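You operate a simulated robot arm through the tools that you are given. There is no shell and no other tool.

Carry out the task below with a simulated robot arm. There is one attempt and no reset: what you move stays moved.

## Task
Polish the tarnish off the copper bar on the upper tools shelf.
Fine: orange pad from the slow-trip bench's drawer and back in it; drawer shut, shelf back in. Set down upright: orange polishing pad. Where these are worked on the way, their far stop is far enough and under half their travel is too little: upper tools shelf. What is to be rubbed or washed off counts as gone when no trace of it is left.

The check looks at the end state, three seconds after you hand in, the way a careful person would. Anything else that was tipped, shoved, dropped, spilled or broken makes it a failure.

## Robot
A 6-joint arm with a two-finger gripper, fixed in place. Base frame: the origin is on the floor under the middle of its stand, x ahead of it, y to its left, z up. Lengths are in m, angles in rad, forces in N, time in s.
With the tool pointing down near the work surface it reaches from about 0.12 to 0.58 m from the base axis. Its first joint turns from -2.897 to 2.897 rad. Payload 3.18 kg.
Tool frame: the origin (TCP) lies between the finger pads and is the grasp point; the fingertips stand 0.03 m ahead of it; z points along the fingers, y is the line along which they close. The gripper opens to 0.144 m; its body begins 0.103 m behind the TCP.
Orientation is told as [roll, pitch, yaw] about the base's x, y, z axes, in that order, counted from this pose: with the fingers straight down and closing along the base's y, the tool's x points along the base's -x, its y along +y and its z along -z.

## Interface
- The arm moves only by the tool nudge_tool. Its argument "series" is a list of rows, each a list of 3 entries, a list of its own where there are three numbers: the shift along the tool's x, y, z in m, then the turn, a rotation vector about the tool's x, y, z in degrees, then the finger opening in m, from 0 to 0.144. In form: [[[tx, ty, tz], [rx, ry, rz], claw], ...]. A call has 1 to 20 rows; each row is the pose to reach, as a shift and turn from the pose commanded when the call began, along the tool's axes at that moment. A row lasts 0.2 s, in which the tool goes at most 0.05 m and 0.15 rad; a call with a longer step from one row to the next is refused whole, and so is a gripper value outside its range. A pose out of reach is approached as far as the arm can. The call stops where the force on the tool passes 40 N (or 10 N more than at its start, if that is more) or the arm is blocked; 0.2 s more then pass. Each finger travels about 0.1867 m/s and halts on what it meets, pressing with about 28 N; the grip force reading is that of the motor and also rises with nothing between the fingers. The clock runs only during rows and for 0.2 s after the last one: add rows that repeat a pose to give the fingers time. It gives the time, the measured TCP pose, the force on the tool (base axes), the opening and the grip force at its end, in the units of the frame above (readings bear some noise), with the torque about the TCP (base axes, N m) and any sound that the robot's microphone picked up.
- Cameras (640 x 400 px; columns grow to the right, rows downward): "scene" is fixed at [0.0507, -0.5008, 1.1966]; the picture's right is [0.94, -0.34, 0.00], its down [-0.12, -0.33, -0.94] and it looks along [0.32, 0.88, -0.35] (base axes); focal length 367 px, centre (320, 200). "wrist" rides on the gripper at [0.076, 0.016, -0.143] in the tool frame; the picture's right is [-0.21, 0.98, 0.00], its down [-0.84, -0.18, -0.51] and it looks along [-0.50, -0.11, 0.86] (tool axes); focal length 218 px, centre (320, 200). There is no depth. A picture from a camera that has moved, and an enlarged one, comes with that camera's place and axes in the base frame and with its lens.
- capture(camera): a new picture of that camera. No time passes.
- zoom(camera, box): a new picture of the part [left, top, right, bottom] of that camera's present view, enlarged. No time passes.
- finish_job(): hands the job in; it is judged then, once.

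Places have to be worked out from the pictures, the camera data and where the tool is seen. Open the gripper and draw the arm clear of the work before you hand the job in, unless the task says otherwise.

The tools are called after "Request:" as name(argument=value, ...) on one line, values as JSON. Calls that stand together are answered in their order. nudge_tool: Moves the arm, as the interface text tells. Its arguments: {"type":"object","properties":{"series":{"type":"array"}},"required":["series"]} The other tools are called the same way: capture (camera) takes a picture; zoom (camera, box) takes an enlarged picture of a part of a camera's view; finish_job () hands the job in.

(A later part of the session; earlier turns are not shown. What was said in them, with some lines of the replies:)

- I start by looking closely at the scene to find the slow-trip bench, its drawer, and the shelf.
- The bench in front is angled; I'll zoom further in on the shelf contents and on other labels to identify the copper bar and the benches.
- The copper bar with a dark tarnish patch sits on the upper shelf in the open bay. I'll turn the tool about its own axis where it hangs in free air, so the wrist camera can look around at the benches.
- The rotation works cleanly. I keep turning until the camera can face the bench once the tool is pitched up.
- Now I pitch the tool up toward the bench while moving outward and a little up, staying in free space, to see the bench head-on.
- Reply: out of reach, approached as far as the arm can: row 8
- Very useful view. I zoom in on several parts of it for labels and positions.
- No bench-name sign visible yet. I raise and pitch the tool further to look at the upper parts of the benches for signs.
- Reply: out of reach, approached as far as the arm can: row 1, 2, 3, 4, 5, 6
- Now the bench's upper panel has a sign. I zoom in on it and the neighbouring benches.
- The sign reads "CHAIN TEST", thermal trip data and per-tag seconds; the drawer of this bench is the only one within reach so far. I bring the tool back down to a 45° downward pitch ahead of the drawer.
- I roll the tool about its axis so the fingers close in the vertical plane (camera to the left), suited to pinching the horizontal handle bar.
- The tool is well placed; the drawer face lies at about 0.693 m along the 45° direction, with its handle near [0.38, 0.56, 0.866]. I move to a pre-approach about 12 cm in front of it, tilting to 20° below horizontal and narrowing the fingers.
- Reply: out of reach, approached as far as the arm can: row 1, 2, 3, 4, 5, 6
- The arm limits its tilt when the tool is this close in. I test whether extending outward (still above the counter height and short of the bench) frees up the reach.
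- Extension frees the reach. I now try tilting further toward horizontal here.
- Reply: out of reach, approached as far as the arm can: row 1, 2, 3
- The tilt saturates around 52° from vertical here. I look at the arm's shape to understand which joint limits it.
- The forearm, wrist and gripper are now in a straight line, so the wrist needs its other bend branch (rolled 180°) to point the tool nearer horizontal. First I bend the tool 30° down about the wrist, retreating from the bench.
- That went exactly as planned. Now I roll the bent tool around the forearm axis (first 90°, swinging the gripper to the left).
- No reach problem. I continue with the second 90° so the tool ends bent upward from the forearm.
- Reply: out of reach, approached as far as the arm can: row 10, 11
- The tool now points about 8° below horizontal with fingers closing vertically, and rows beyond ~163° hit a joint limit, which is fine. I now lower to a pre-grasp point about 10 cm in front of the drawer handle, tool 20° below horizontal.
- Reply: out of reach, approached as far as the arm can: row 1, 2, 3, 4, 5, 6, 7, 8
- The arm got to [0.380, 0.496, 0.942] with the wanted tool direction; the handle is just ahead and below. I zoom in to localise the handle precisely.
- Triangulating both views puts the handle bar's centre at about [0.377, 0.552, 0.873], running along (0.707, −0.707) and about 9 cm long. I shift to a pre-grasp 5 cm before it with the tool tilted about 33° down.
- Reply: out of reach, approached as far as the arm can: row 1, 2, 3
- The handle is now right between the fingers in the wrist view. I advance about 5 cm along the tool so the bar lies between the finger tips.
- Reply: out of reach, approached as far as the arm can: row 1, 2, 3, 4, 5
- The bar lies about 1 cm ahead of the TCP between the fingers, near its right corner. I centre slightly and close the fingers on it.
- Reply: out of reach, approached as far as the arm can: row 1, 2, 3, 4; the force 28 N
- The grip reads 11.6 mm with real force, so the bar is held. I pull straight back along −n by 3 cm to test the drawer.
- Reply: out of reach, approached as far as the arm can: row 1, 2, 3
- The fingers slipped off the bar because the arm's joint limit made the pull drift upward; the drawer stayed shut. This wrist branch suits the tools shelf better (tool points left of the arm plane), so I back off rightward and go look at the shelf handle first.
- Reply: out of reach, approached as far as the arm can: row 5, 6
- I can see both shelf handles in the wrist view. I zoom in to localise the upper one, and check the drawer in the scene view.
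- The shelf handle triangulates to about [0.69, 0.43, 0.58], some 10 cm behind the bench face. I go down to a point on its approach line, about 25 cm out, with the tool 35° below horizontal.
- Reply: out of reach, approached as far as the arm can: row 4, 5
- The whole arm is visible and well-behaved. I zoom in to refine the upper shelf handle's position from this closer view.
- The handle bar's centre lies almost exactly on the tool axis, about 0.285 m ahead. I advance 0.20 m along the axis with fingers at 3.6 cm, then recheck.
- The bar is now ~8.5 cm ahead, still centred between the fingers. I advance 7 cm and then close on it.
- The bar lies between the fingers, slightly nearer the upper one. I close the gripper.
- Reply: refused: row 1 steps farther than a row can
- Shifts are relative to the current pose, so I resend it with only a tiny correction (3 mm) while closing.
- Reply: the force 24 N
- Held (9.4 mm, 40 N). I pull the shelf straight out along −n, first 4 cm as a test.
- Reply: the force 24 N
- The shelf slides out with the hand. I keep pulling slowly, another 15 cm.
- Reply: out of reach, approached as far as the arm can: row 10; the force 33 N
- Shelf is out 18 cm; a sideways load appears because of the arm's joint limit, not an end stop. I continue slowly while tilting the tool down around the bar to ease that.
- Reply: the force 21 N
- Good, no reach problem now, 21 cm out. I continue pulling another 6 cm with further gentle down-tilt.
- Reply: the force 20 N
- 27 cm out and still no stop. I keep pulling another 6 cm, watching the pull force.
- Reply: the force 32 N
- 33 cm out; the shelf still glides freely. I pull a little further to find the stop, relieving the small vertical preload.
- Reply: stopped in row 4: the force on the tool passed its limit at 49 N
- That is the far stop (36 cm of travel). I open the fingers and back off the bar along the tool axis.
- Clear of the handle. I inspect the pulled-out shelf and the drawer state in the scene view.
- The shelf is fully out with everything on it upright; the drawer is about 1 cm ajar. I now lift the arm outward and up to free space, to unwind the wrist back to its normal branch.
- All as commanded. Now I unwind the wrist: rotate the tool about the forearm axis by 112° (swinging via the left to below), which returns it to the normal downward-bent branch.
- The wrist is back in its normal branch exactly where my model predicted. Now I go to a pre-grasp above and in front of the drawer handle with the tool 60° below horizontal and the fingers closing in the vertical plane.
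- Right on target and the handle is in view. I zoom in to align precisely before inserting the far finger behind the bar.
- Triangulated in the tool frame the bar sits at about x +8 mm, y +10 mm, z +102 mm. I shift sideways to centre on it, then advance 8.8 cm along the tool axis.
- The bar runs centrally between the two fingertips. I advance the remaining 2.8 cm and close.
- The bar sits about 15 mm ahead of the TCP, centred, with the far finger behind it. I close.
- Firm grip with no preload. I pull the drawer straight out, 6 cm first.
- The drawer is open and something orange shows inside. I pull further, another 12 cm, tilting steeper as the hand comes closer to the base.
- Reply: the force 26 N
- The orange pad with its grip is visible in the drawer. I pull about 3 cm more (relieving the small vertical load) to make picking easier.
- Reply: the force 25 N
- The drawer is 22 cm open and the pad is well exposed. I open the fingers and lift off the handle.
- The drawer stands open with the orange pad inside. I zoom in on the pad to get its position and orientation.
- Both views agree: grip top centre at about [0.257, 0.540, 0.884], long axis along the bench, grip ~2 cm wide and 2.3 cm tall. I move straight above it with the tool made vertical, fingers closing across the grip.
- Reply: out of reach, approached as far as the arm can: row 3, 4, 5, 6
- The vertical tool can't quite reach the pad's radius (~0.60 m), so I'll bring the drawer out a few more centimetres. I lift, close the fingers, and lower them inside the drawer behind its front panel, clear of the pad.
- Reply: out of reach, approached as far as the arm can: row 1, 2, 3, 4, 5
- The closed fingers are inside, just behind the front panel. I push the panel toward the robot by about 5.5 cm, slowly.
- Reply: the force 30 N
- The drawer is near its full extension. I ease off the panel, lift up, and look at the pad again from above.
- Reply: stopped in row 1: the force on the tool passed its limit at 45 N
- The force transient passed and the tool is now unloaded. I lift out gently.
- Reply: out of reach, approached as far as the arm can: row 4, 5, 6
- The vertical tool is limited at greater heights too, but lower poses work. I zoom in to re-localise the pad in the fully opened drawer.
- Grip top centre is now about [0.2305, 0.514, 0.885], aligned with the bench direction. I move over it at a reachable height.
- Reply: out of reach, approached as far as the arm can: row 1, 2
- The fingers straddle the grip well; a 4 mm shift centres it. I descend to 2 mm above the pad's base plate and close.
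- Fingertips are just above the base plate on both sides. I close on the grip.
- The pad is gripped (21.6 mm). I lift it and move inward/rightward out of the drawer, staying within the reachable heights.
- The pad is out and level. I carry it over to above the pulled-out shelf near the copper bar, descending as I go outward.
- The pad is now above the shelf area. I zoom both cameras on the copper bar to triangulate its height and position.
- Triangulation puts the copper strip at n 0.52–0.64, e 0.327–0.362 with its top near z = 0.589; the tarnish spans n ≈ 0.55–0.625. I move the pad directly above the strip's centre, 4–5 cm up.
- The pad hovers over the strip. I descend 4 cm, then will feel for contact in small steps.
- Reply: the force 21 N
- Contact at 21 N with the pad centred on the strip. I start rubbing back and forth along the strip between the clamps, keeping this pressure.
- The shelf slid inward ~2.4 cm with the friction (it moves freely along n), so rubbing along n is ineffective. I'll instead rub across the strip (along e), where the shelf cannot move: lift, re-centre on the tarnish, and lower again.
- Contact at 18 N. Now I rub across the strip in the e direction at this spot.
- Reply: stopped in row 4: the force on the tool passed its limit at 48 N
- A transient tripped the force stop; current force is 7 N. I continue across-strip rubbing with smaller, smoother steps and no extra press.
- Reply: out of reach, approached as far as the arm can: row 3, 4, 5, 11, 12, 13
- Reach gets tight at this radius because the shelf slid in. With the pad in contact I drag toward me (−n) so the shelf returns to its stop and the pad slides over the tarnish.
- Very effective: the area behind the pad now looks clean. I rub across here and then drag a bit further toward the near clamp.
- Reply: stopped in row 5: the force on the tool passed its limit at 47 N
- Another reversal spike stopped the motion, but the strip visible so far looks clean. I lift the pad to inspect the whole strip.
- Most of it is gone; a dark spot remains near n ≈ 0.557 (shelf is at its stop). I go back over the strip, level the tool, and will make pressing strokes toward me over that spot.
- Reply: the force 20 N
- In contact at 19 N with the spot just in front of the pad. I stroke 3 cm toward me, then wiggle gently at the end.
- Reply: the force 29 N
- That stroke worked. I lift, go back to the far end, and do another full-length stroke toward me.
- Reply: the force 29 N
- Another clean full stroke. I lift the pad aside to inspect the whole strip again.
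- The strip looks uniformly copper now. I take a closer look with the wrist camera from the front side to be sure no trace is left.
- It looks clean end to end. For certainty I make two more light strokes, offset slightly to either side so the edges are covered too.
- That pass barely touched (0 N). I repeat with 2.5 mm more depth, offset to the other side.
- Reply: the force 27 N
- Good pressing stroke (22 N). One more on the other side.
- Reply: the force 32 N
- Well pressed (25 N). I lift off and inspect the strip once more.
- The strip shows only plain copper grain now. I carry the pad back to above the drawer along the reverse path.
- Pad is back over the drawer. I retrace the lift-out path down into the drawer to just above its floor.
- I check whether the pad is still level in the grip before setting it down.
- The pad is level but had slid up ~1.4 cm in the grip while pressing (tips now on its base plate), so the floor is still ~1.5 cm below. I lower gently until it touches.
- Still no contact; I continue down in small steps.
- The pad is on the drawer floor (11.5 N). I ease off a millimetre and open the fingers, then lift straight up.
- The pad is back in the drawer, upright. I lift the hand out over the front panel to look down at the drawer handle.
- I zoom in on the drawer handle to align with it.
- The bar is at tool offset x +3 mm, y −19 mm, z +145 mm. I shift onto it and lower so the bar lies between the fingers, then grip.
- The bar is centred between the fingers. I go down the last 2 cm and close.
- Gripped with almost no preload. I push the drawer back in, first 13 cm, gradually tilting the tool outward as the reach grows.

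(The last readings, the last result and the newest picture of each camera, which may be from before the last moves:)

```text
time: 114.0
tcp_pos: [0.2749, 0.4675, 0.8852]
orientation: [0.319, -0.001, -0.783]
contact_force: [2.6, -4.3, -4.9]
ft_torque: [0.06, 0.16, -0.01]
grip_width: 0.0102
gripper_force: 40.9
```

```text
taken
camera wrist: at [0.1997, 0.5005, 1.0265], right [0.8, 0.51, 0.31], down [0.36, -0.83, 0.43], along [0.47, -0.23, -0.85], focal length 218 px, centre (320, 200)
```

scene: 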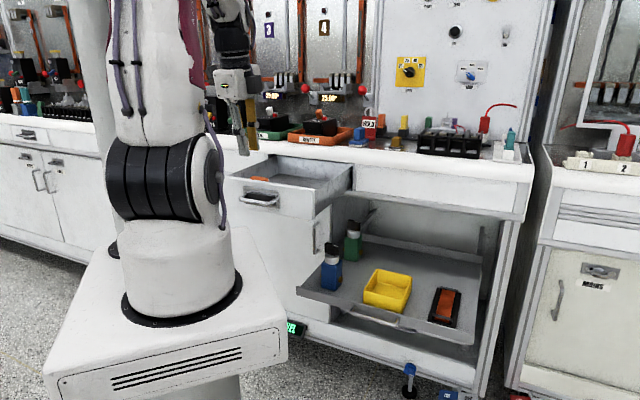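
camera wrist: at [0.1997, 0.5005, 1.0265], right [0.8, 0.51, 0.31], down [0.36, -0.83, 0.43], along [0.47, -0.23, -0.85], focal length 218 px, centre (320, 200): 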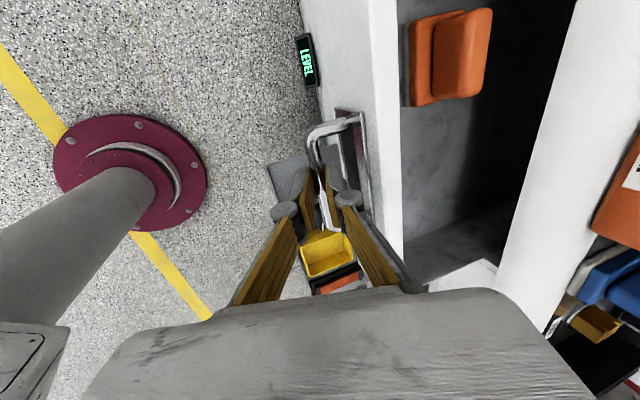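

Going smoothly. I push the remaining ~12.8 cm to fully shut.

Request:
nudge_tool(series=[[[0, 0.012, 0.004], [-1.2, 0, 0], 0.0], [[0, 0.0239, 0.008], [-2.3, 0, 0], 0.0], [[0, 0.0359, 0.012], [-3.5, 0, 0], 0.0], [[0, 0.0479, 0.016], [-4.7, 0, 0], 0.0], [[0, 0.0598, 0.02], [-5.8, 0, 0], 0.0], [[0, 0.0718, 0.024], [-7, 0, 0], 0.0], [[0, 0.0838, 0.028], [-8.2, 0, 0], 0.0], [[0, 0.0958, 0.032], [-9.3, 0, 0], 0.0], [[0, 0.1077, 0.036], [-10.5, 0, 0], 0.0], [[0, 0.1197, 0.04], [-11.7, 0, 0], 0.0], [[0, 0.1245, 0.0416], [-11.7, 0, 0], 0.0]])

Request:
capture(camera="wrist")

Request:
zoom(camera="scene", box=[250, 140, 360, 208])

```text
time: 116.4
tcp_pos: [0.3672, 0.5599, 0.8846]
orientation: [0.521, -0.002, -0.784]
contact_force: [7.1, -8.4, -6.7]
ft_torque: [-0.6, -0.51, -0.5]
grip_width: 0.0103
gripper_force: 40.2
```

```text
taken
camera wrist: at [0.2723, 0.5735, 1.0165], right [0.75, 0.45, 0.49], down [0.31, -0.88, 0.35], along [0.59, -0.11, -0.8], focal length 218 px, centre (320, 200)
```

wrist: 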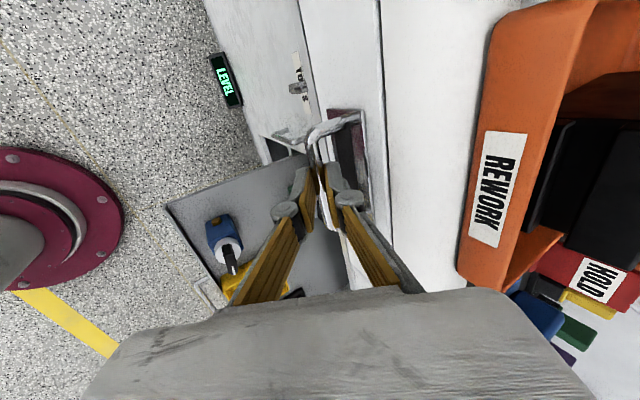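

```text
5.82 times, centred on (305, 174) of scene
camera zoom: at [0.0507, -0.5008, 1.1966], right [0.94, -0.34, 0.0], down [-0.12, -0.33, -0.94], along [0.32, 0.88, -0.35], focal length 2136 px, centre (407, 351)
```

zoom: 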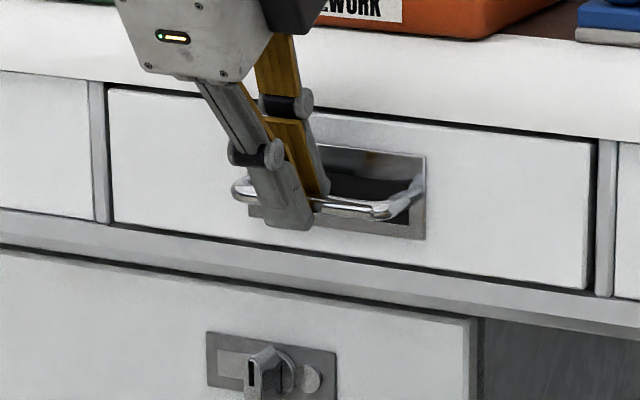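

Nearly flush. I push a few more millimetres to be sure it seats against its stop.

Request:
nudge_tool(series=[[[0, 0.0035, 0.002], [0, 0, 0], 0.0], [[0, 0.0069, 0.004], [0, 0, 0], 0.0], [[0, 0.0087, 0.005], [0, 0, 0], 0.0]])

Request:
zoom(camera="scene", box=[260, 150, 360, 212])

```text
time: 117.0
tcp_pos: [0.3689, 0.5624, 0.8822]
orientation: [0.513, -0.004, -0.785]
contact_force: [-8.4, -8.3, 10.9]
ft_torque: [-0.46, -0.25, -0.41]
grip_width: 0.0104
gripper_force: 40.8
stopped in row 3: the force on the tool passed its limit at 66 N (the readings are from after the stop); the commanded pose is now the measured one
```

```text
6.40 times, centred on (310, 181) of scene
camera zoom: at [0.0507, -0.5008, 1.1966], right [0.94, -0.34, 0.0], down [-0.12, -0.33, -0.94], along [0.32, 0.88, -0.35], focal length 2350 px, centre (384, 322)
```

zoom: 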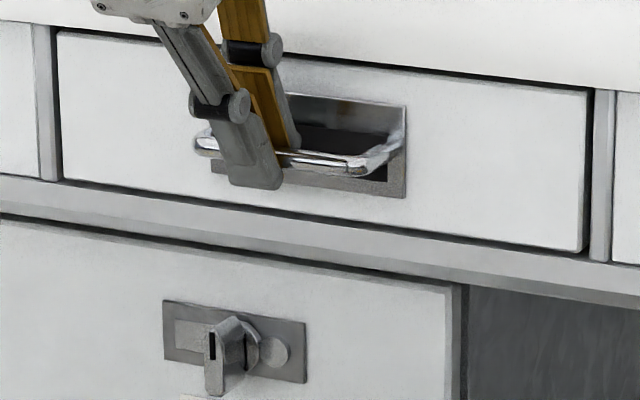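

The force peak shows the drawer is against its stop, and the picture matches the initial shut state. I release and back off along the tool axis.

Request:
nudge_tool(series=[[[0, 0, 0], [0, 0, 0], 0.015], [[0, 0, 0], [0, 0, 0], 0.028], [[0, 0, 0], [0, 0, 0], 0.03], [[0, 0, -0.015], [0, 0, 0], 0.03], [[0, 0, -0.04], [0, 0, 0], 0.03], [[0, 0, -0.08], [0, 0, 0], 0.03], [[0, 0, -0.11], [0, 0, 0], 0.03]])

Request:
capture(camera="wrist")

Request:
capture(camera="scene")

```text
time: 118.6
tcp_pos: [0.3297, 0.5246, 0.9783]
orientation: [0.512, -0.005, -0.785]
contact_force: [0.4, 0.1, -0.2]
ft_torque: [0.03, -0.02, 0.0]
grip_width: 0.0298
gripper_force: 0.2
```

```text
taken
camera wrist: at [0.2363, 0.54, 1.1112], right [0.75, 0.46, 0.48], down [0.31, -0.88, 0.36], along [0.59, -0.12, -0.8], focal length 218 px, centre (320, 200)
```

wrist: 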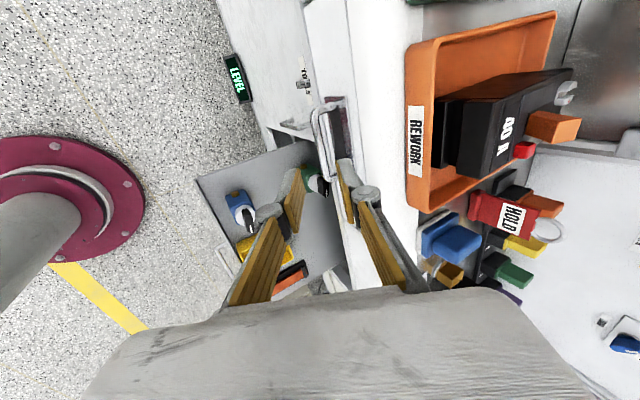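

```text
taken
```

scene: 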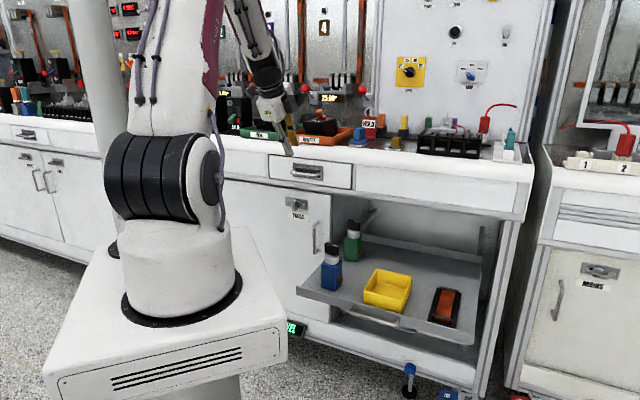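

The drawer is shut. Now for the shelf: it must be pushed 36 cm in, which needs the shallower wrist branch again, so I first move to the wrist-flip position in free air.

Request:
nudge_tool(series=[[[-0.0348, -0.01, -0.0193], [1.02, -1.4, 5.91], 0.03], [[-0.0695, -0.02, -0.0387], [2.03, -2.8, 11.8], 0.03], [[-0.1043, -0.03, -0.058], [3.05, -4.2, 17.7], 0.03], [[-0.139, -0.04, -0.0773], [4.07, -5.6, 23.6], 0.03], [[-0.1738, -0.05, -0.0967], [5.08, -7, 29.5], 0.03], [[-0.2085, -0.06, -0.116], [6.1, -8.4, 35.5], 0.03], [[-0.2312, -0.09, -0.0995], [7.12, -9.8, 41.4], 0.03], [[-0.2539, -0.12, -0.0829], [8.13, -11.2, 47.3], 0.03], [[-0.2766, -0.1501, -0.0664], [9.15, -12.6, 53.2], 0.03], [[-0.2992, -0.1801, -0.0499], [10.2, -14, 59.1], 0.03], [[-0.3219, -0.2102, -0.0333], [11.2, -15.4, 65], 0.03], [[-0.3446, -0.2402, -0.0168], [12.2, -16.8, 70.9], 0.03]])

Request:
capture(camera="scene")

```text
time: 121.2
tcp_pos: [0.4219, 0.1262, 0.877]
orientation: [0.161, 0.148, -2.052]
contact_force: [-0.4, 0.3, 0.4]
ft_torque: [-0.02, 0.0, 0.0]
grip_width: 0.0298
gripper_force: 0.0
```

```text
taken
```

scene: 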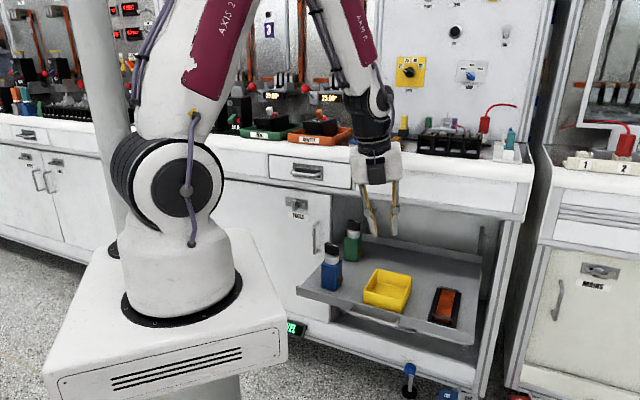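

At the flip pose. I apply the exact reverse of the earlier unwinding (112° about the forearm axis).

Request:
nudge_tool(series=[[[0.0103, -0.0092, -0.0003], [2.0, 1.99, 7.48], 0.03], [[0.0217, -0.0168, -0.0014], [4.0, 3.98, 14.97], 0.03], [[0.034, -0.0229, -0.003], [6.01, 5.96, 22.45], 0.03], [[0.0469, -0.0272, -0.0053], [8.01, 7.95, 29.94], 0.03], [[0.0601, -0.0299, -0.0082], [10.02, 9.94, 37.42], 0.03], [[0.0734, -0.0306, -0.0115], [12.02, 11.93, 44.9], 0.03], [[0.0866, -0.0294, -0.0154], [14.02, 13.92, 52.39], 0.03], [[0.0994, -0.0264, -0.0196], [16.03, 15.9, 59.87], 0.03], [[0.1115, -0.0217, -0.0241], [18.03, 17.89, 67.36], 0.03], [[0.1227, -0.0152, -0.0288], [20.03, 19.88, 74.84], 0.03], [[0.1329, -0.0073, -0.0337], [22.04, 21.87, 82.32], 0.03], [[0.1417, 0.0022, -0.0385], [24.04, 23.86, 89.81], 0.03], [[0.149, 0.0128, -0.0433], [26.04, 25.84, 97.29], 0.03], [[0.1547, 0.0245, -0.048], [28.04, 27.83, 104.78], 0.03]])

Request:
capture(camera="scene")

Request:
capture(camera="wrist")

```text
time: 124.2
tcp_pos: [0.5033, 0.2489, 0.9515]
orientation: [-0.777, 0.018, 2.362]
contact_force: [0.1, 0.8, 0.0]
ft_torque: [-0.02, 0.02, 0.02]
grip_width: 0.0301
gripper_force: 0.1
```

```text
taken
```

scene: 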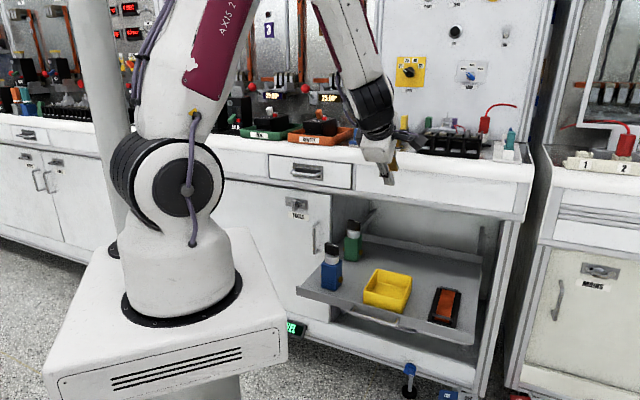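

```text
taken
camera wrist: at [0.4776, 0.1166, 1.0427], right [-0.63, -0.36, -0.69], down [-0.77, 0.44, 0.47], along [0.13, 0.82, -0.55], focal length 218 px, centre (320, 200)
```

wrist: 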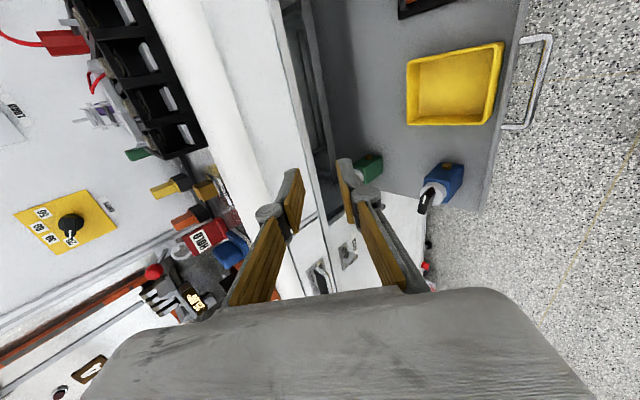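

Back in the flipped branch exactly as before. I retrace the earlier route down to the shelf handle's standoff point.

Request:
nudge_tool(series=[[[0.0002, 0.0316, 0.029], [-1.1, 0, 0], 0.03], [[0.0005, 0.0632, 0.0581], [-2.2, 0, 0], 0.03], [[0.0007, 0.0948, 0.0871], [-3.4, 0, 0], 0.03], [[0.0009, 0.1264, 0.1162], [-4.5, 0, 0], 0.03], [[-0.0006, 0.1628, 0.1229], [-6.2, 0, 0], 0.03], [[-0.002, 0.1992, 0.1296], [-8, 0, 0], 0.03], [[-0.0035, 0.2356, 0.1364], [-9.7, 0, 0], 0.03], [[-0.005, 0.272, 0.1431], [-11.4, 0, 0], 0.03], [[-0.0064, 0.3084, 0.1498], [-13.2, 0, 0], 0.03], [[-0.0064, 0.3084, 0.1498], [-13.2, 0, 0], 0.03]])

Request:
capture(camera="wrist")

Request:
zoom(camera="wrist", box=[230, 80, 410, 230])

```text
time: 126.4
tcp_pos: [0.4217, 0.1675, 0.6282]
orientation: [-0.545, 0.017, 2.362]
contact_force: [0.4, -0.4, 0.3]
ft_torque: [-0.04, 0.02, 0.01]
grip_width: 0.0302
gripper_force: 0.1
```

```text
taken
camera wrist: at [0.4131, 0.0516, 0.7425], right [-0.73, -0.46, -0.51], down [-0.68, 0.52, 0.51], along [0.03, 0.72, -0.69], focal length 218 px, centre (320, 200)
```

wrist: 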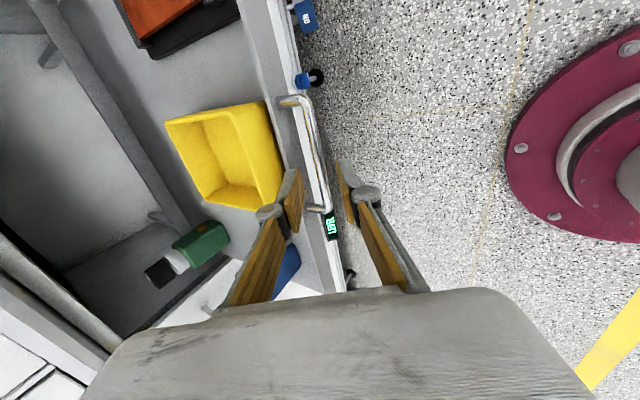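

```text
2.67 times, centred on (320, 155) of wrist
camera zoom: at [0.4131, 0.0516, 0.7425], right [-0.73, -0.46, -0.51], down [-0.68, 0.52, 0.51], along [0.03, 0.72, -0.69], focal length 582 px, centre (320, 320)
```

zoom: 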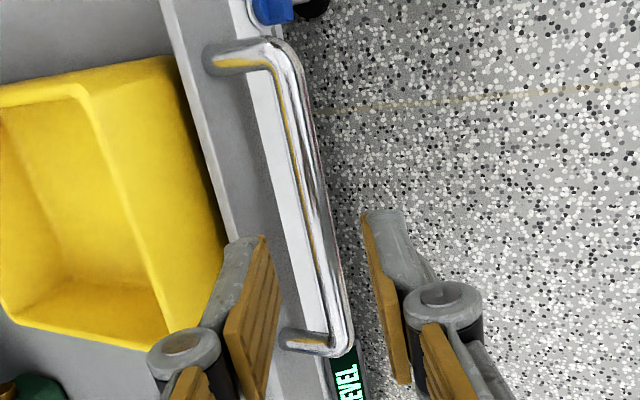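

Identical to the earlier retracted view. I advance 6 cm along the axis onto the bar and grip it.

Request:
nudge_tool(series=[[[0, 0, 0.02], [0, 0, 0], 0.03], [[0, 0, 0.04], [0, 0, 0], 0.03], [[0, 0, 0.058], [0, 0, 0], 0.03], [[0, 0, 0.058], [0, 0, 0], 0.01], [[0, 0, 0.058], [0, 0, 0], 0.0], [[0, 0, 0.058], [0, 0, 0], 0.0]])

Request:
capture(camera="wrist")

```text
time: 127.8
tcp_pos: [0.4441, 0.1892, 0.5785]
orientation: [-0.545, 0.019, 2.363]
contact_force: [7.1, 9.6, -6.6]
ft_torque: [0.31, 0.23, -0.73]
grip_width: 0.0101
gripper_force: 40.4
```

```text
taken
camera wrist: at [0.4347, 0.0733, 0.6935], right [-0.73, -0.46, -0.51], down [-0.68, 0.52, 0.51], along [0.03, 0.72, -0.69], focal length 218 px, centre (320, 200)
```

wrist: 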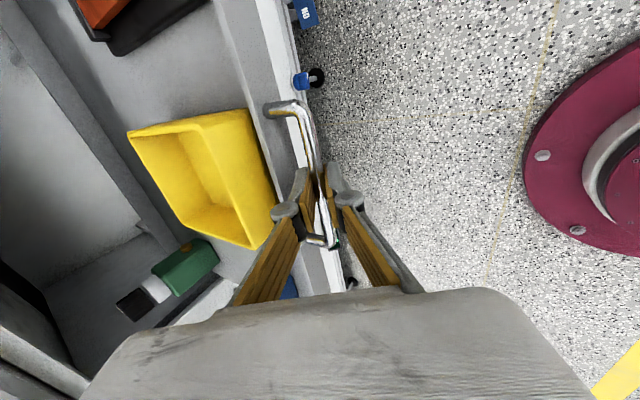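

Gripped. I start pushing the shelf in slowly, 9 cm first, retracing the pulling path with the tilt getting shallower.

Request:
nudge_tool(series=[[[0, -0.0109, 0.0078], [1.2, 0, 0], 0.0], [[0, -0.0217, 0.0155], [2.3, 0, 0], 0.0], [[0, -0.0325, 0.0233], [3.5, 0, 0], 0.0], [[0, -0.0439, 0.0302], [4.6, 0, 0], 0.0], [[0, -0.0553, 0.0371], [5.8, 0, 0], 0.0], [[0, -0.0666, 0.044], [7, 0, 0], 0.0], [[0, -0.0779, 0.0508], [8.1, 0, 0], 0.0]])

Request:
capture(camera="wrist")

Request:
capture(camera="scene")

```text
time: 129.4
tcp_pos: [0.5086, 0.2542, 0.5757]
orientation: [-0.687, 0.019, 2.361]
contact_force: [7.5, -7.4, 18.6]
ft_torque: [0.47, 0.26, -0.62]
grip_width: 0.0098
gripper_force: 40.3
```

```text
taken
camera wrist: at [0.4895, 0.1275, 0.6767], right [-0.67, -0.4, -0.63], down [-0.73, 0.47, 0.49], along [0.1, 0.79, -0.61], focal length 218 px, centre (320, 200)
```

wrist: 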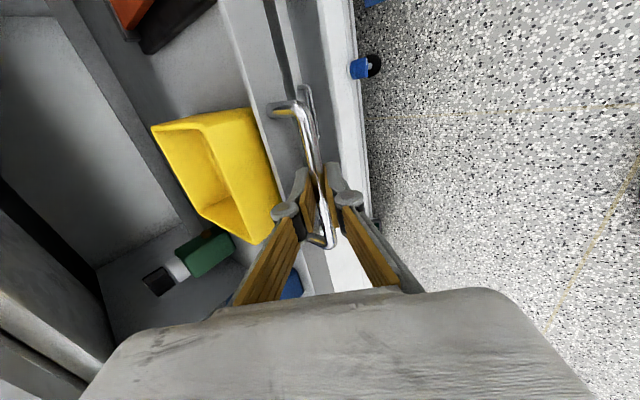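

```text
taken
```

scene: 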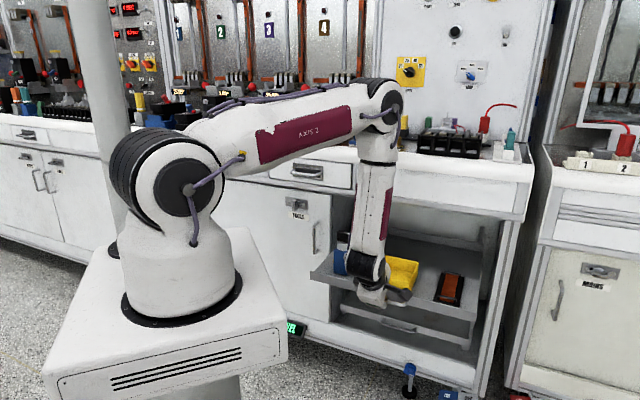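

Going well (9 cm in). I continue another ~10.5 cm.

Request:
nudge_tool(series=[[[0, -0.0102, 0.0083], [1.3, 0, 0], 0.0], [[0, -0.0204, 0.0166], [2.6, 0, 0], 0.0], [[0, -0.0306, 0.025], [3.9, 0, 0], 0.0], [[0, -0.0408, 0.0333], [5.3, 0, 0], 0.0], [[0, -0.051, 0.0416], [6.6, 0, 0], 0.0], [[0, -0.0612, 0.0499], [7.9, 0, 0], 0.0], [[0, -0.0714, 0.0583], [9.2, 0, 0], 0.0], [[0, -0.0816, 0.0666], [10.5, 0, 0], 0.0]])

Request:
capture(camera="wrist")

Request:
capture(camera="scene")

```text
time: 131.2
tcp_pos: [0.5825, 0.3286, 0.5744]
orientation: [-0.868, 0.017, 2.363]
contact_force: [17.9, -18.4, -11.9]
ft_torque: [0.19, 0.3, -0.76]
grip_width: 0.0097
gripper_force: 40.2
```

```text
taken
camera wrist: at [0.5515, 0.1901, 0.6553], right [-0.58, -0.31, -0.75], down [-0.79, 0.41, 0.45], along [0.16, 0.86, -0.49], focal length 218 px, centre (320, 200)
```

wrist: 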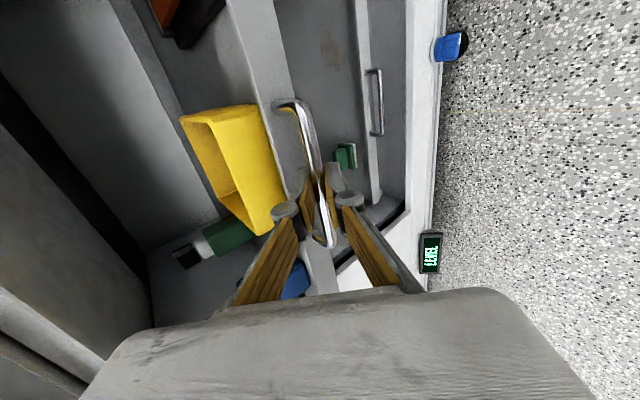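

```text
taken
```

scene: 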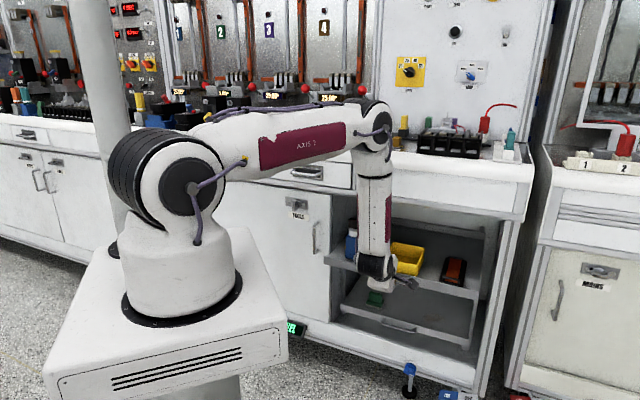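

Steady. I continue ~16 cm more toward closed, relieving the slight sideways load.

Request:
nudge_tool(series=[[[0.001, -0.0087, 0.0103], [1, 0, 0], 0.0], [[0.002, -0.0174, 0.0206], [2, 0, 0], 0.0], [[0.0022, -0.0262, 0.0309], [3, 0, 0], 0.0], [[0.0023, -0.0349, 0.0412], [4, 0, 0], 0.0], [[0.0024, -0.0436, 0.0515], [5, 0, 0], 0.0], [[0.0025, -0.0523, 0.0618], [5, 0, 0], 0.0], [[0.0026, -0.061, 0.0721], [5, 0, 0], 0.0], [[0.0027, -0.0698, 0.0824], [5, 0, 0], 0.0], [[0.0028, -0.0785, 0.0927], [5, 0, 0], 0.0], [[0.0029, -0.0872, 0.103], [5, 0, 0], 0.0], [[0.003, -0.0959, 0.1133], [5, 0, 0], 0.0]])

Request:
capture(camera="wrist")

Request:
capture(camera="scene")

```text
time: 133.6
tcp_pos: [0.6862, 0.4333, 0.5754]
orientation: [-0.954, 0.017, 2.364]
contact_force: [-15.2, 9.8, -19.5]
ft_torque: [0.64, 0.79, -0.2]
grip_width: 0.0101
gripper_force: 40.9
```

```text
taken
camera wrist: at [0.6524, 0.2903, 0.6445], right [-0.54, -0.27, -0.8], down [-0.82, 0.38, 0.43], along [0.19, 0.89, -0.42], focal length 218 px, centre (320, 200)
```

wrist: 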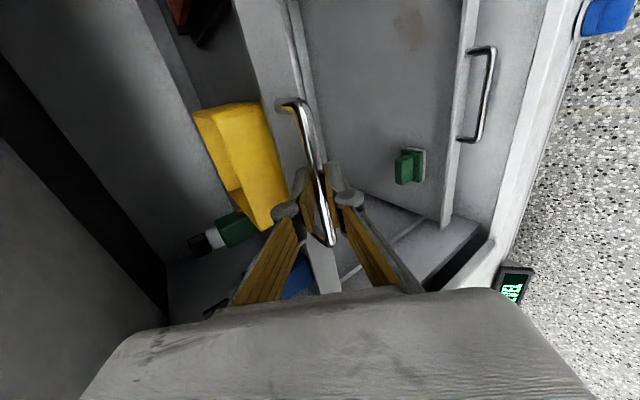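

```text
taken
```

scene: 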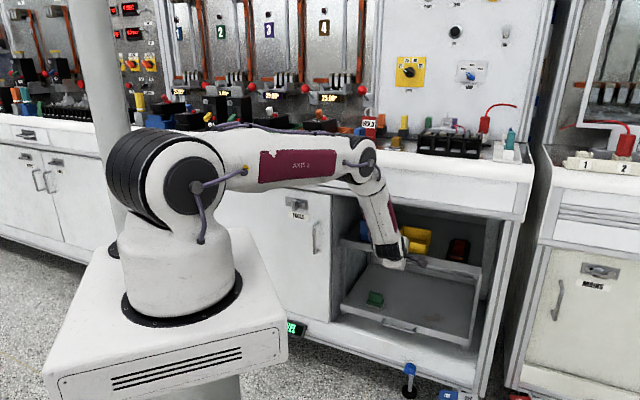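

About 2 cm remain to the original in-position. I push on gently until it seats.

Request:
nudge_tool(series=[[[-0.001, -0.0024, 0.0069], [0, 0, 0], 0.0], [[-0.0015, -0.0048, 0.0137], [0, 0, 0], 0.0], [[-0.0015, -0.0077, 0.0178], [0, 0, 0], 0.0], [[-0.0015, -0.01, 0.0211], [0, 0, 0], 0.0]])

Request:
zoom(camera="scene", box=[330, 190, 490, 290])

```text
time: 134.6
tcp_pos: [0.7029, 0.4463, 0.5685]
orientation: [-0.951, 0.018, 2.36]
contact_force: [-22.7, -29.0, 0.4]
ft_torque: [0.43, 0.47, -0.55]
grip_width: 0.0095
gripper_force: 40.2
```

```text
4.00 times, centred on (410, 240) of scene
camera zoom: at [0.0507, -0.5008, 1.1966], right [0.94, -0.34, 0.0], down [-0.12, -0.33, -0.94], along [0.32, 0.88, -0.35], focal length 1468 px, centre (-40, 40)
```

zoom: 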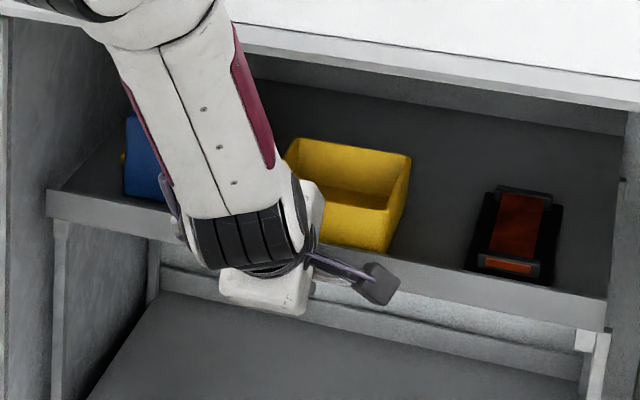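

The shelf presses against its inner stop (37 N) and looks identical to the start picture. I open the fingers and back out along the approach line.

Request:
nudge_tool(series=[[[0, 0.002, -0.003], [0, 0, 0], 0.0], [[0, 0.002, -0.003], [0, 0, 0], 0.02], [[0, 0.002, -0.003], [0, 0, 0], 0.032], [[0, 0.002, -0.02], [0, 0, 0], 0.032], [[0, 0.002, -0.05], [0, 0, 0], 0.034], [[0, 0.002, -0.09], [0, 0, 0], 0.034], [[0, 0.002, -0.13], [0, 0, 0], 0.034]])

Request:
capture(camera="wrist")

Request:
capture(camera="scene")

```text
time: 136.2
tcp_pos: [0.6268, 0.3733, 0.6446]
orientation: [-0.955, 0.018, 2.364]
contact_force: [-0.7, 0.1, -0.4]
ft_torque: [0.01, 0.0, -0.01]
grip_width: 0.0341
gripper_force: 0.2
```

```text
taken
camera wrist: at [0.5918, 0.2307, 0.7145], right [-0.53, -0.27, -0.8], down [-0.82, 0.38, 0.42], along [0.19, 0.89, -0.42], focal length 218 px, centre (320, 200)
```

wrist: 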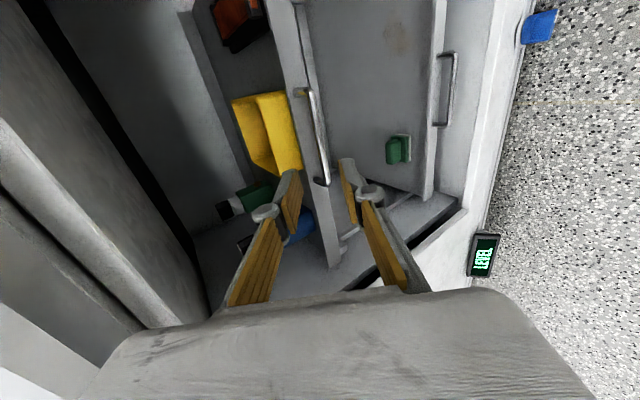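

```text
taken
```

scene: 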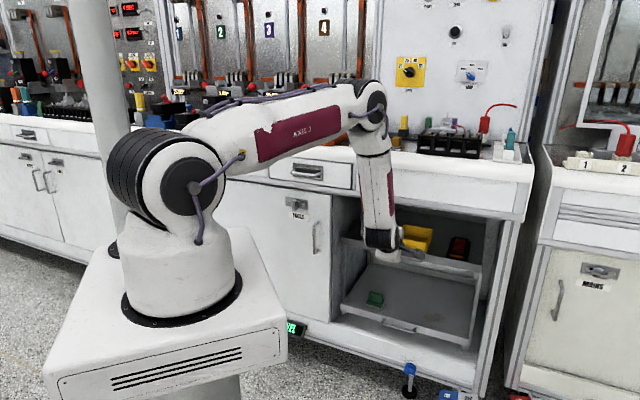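

Clear of the handle. I withdraw fully from the bay and up to free space, opening the gripper.

Request:
nudge_tool(series=[[[0, 0, -0.036], [0, 0, 0], 0.034], [[0, 0, -0.072], [0, 0, 0], 0.034], [[0, 0, -0.108], [0, 0, 0], 0.034], [[0, 0, -0.143], [0, 0, 0], 0.04], [[-0.0009, -0.0248, -0.1726], [-1.6, 0, 0], 0.05], [[-0.0018, -0.0496, -0.2023], [-3.2, 0, 0], 0.06], [[-0.0027, -0.0744, -0.2319], [-4.8, 0, 0], 0.08], [[-0.0035, -0.0991, -0.2615], [-6.5, 0, 0], 0.1], [[-0.0044, -0.1239, -0.2912], [-8.1, 0, 0], 0.1], [[-0.0053, -0.1487, -0.3208], [-9.7, 0, 0], 0.1]])

Request:
capture(camera="scene")

Request:
zoom(camera="scene", box=[330, 190, 490, 290])

Request:
zoom(camera="scene", box=[260, 150, 360, 212])

Request:
zoom(camera="scene", box=[430, 225, 494, 265])

```text
time: 138.4
tcp_pos: [0.4971, 0.2567, 0.9506]
orientation: [-0.786, 0.02, 2.362]
contact_force: [-0.2, 0.3, -1.3]
ft_torque: [0.0, 0.0, -0.04]
grip_width: 0.0996
gripper_force: 0.1
```

```text
taken
```

scene: 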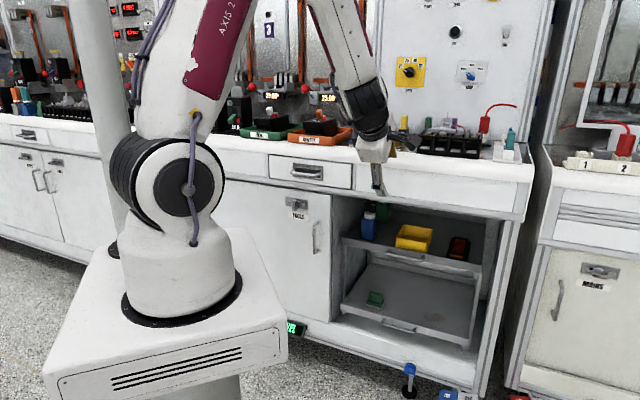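

```text
4.00 times, centred on (410, 240) of scene
camera zoom: at [0.0507, -0.5008, 1.1966], right [0.94, -0.34, 0.0], down [-0.12, -0.33, -0.94], along [0.32, 0.88, -0.35], focal length 1468 px, centre (-40, 40)
```

zoom: 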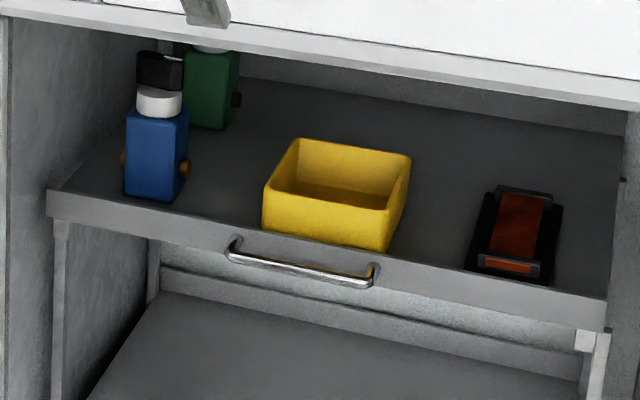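

```text
6.40 times, centred on (310, 181) of scene
camera zoom: at [0.0507, -0.5008, 1.1966], right [0.94, -0.34, 0.0], down [-0.12, -0.33, -0.94], along [0.32, 0.88, -0.35], focal length 2350 px, centre (384, 322)
```

zoom: 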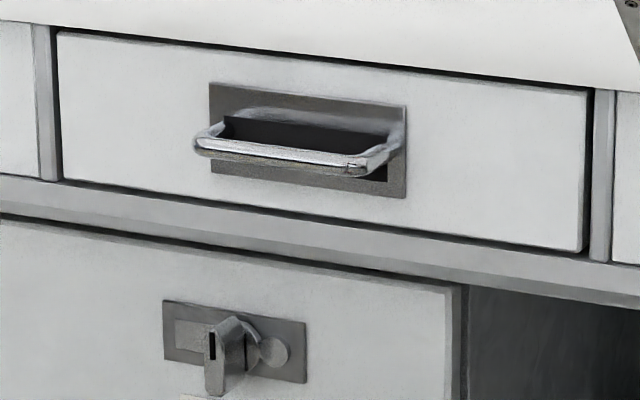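

```text
10.00 times, centred on (462, 245) of scene
camera zoom: at [0.0507, -0.5008, 1.1966], right [0.94, -0.34, 0.0], down [-0.12, -0.33, -0.94], along [0.32, 0.88, -0.35], focal length 3671 px, centre (-1100, -250)
```

zoom: 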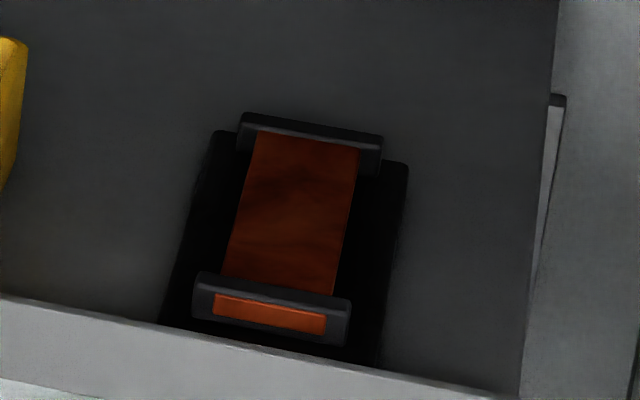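

Everything matches the starting state: drawer shut, shelf in, all items upright, and no tarnish on the bar. I raise the arm a bit further clear with the gripper fully open.

Request:
nudge_tool(series=[[[0, -0.014, -0.014], [2, 0, 0], 0.12], [[0, -0.028, -0.028], [4, 0, 0], 0.14], [[0, -0.042, -0.042], [6, 0, 0], 0.144], [[0, -0.056, -0.056], [8, 0, 0], 0.144], [[0, -0.056, -0.056], [8, 0, 0], 0.144]])

Request:
capture(camera="scene")

Request:
capture(camera="wrist")

```text
time: 139.6
tcp_pos: [0.4947, 0.2582, 1.0314]
orientation: [-0.927, 0.019, 2.362]
contact_force: [0.4, -0.2, 0.6]
ft_torque: [-0.01, -0.02, -0.01]
grip_width: 0.1439
gripper_force: 0.1
```

```text
taken
```

scene: 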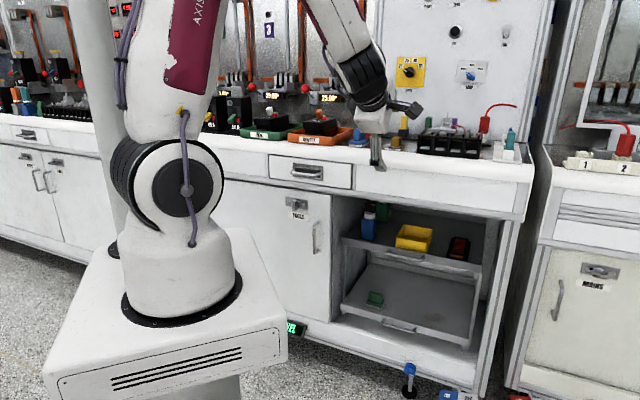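

```text
taken
camera wrist: at [0.4613, 0.1159, 1.1043], right [-0.55, -0.28, -0.79], down [-0.82, 0.38, 0.43], along [0.18, 0.88, -0.44], focal length 218 px, centre (320, 200)
```

wrist: 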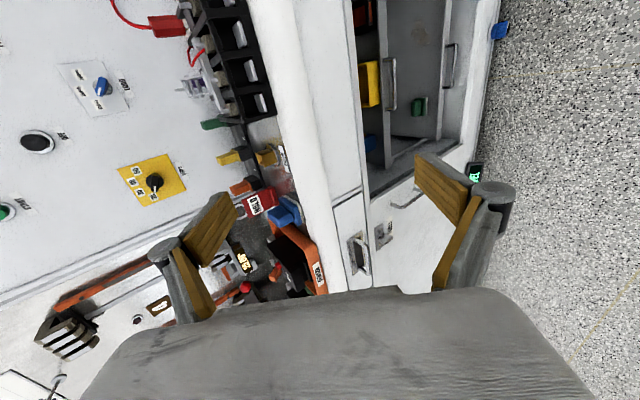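

The gripper is open and clear of the bench. The bar is clean, the pad is upright in the shut drawer, and the shelf is back in, so I hand in the job.

Request:
finish_job()

```text
The job is handed in.
```

The tarnish is off the copper bar and I've handed the job in. Zoomed views from both cameras showed only plain copper between the clamps.

- **Pad:** the orange pad is back in the drawer it came from, set down upright on the drawer floor.
- **Drawer:** shut against its stop. It matches the picture from the start.
- **Shelf:** pulled out to its far stop (about 36 cm of travel), then pushed back in against its inner stop.
- **Other things:** the bottles and the yellow bin on the shelf are upright and where they were. Nothing else looked moved in the last pictures.

- **Bench name not confirmed:** I never saw a label reading "slow-trip". I used the drawer of the bench that also holds the tools shelf. It was the only drawer I found in reach, and it had an orange pad in it.
- **Force stops:** the force limit tripped a few times, at 45 to 66 N, while I pulled, pushed and rubbed. I saw no damage from it.
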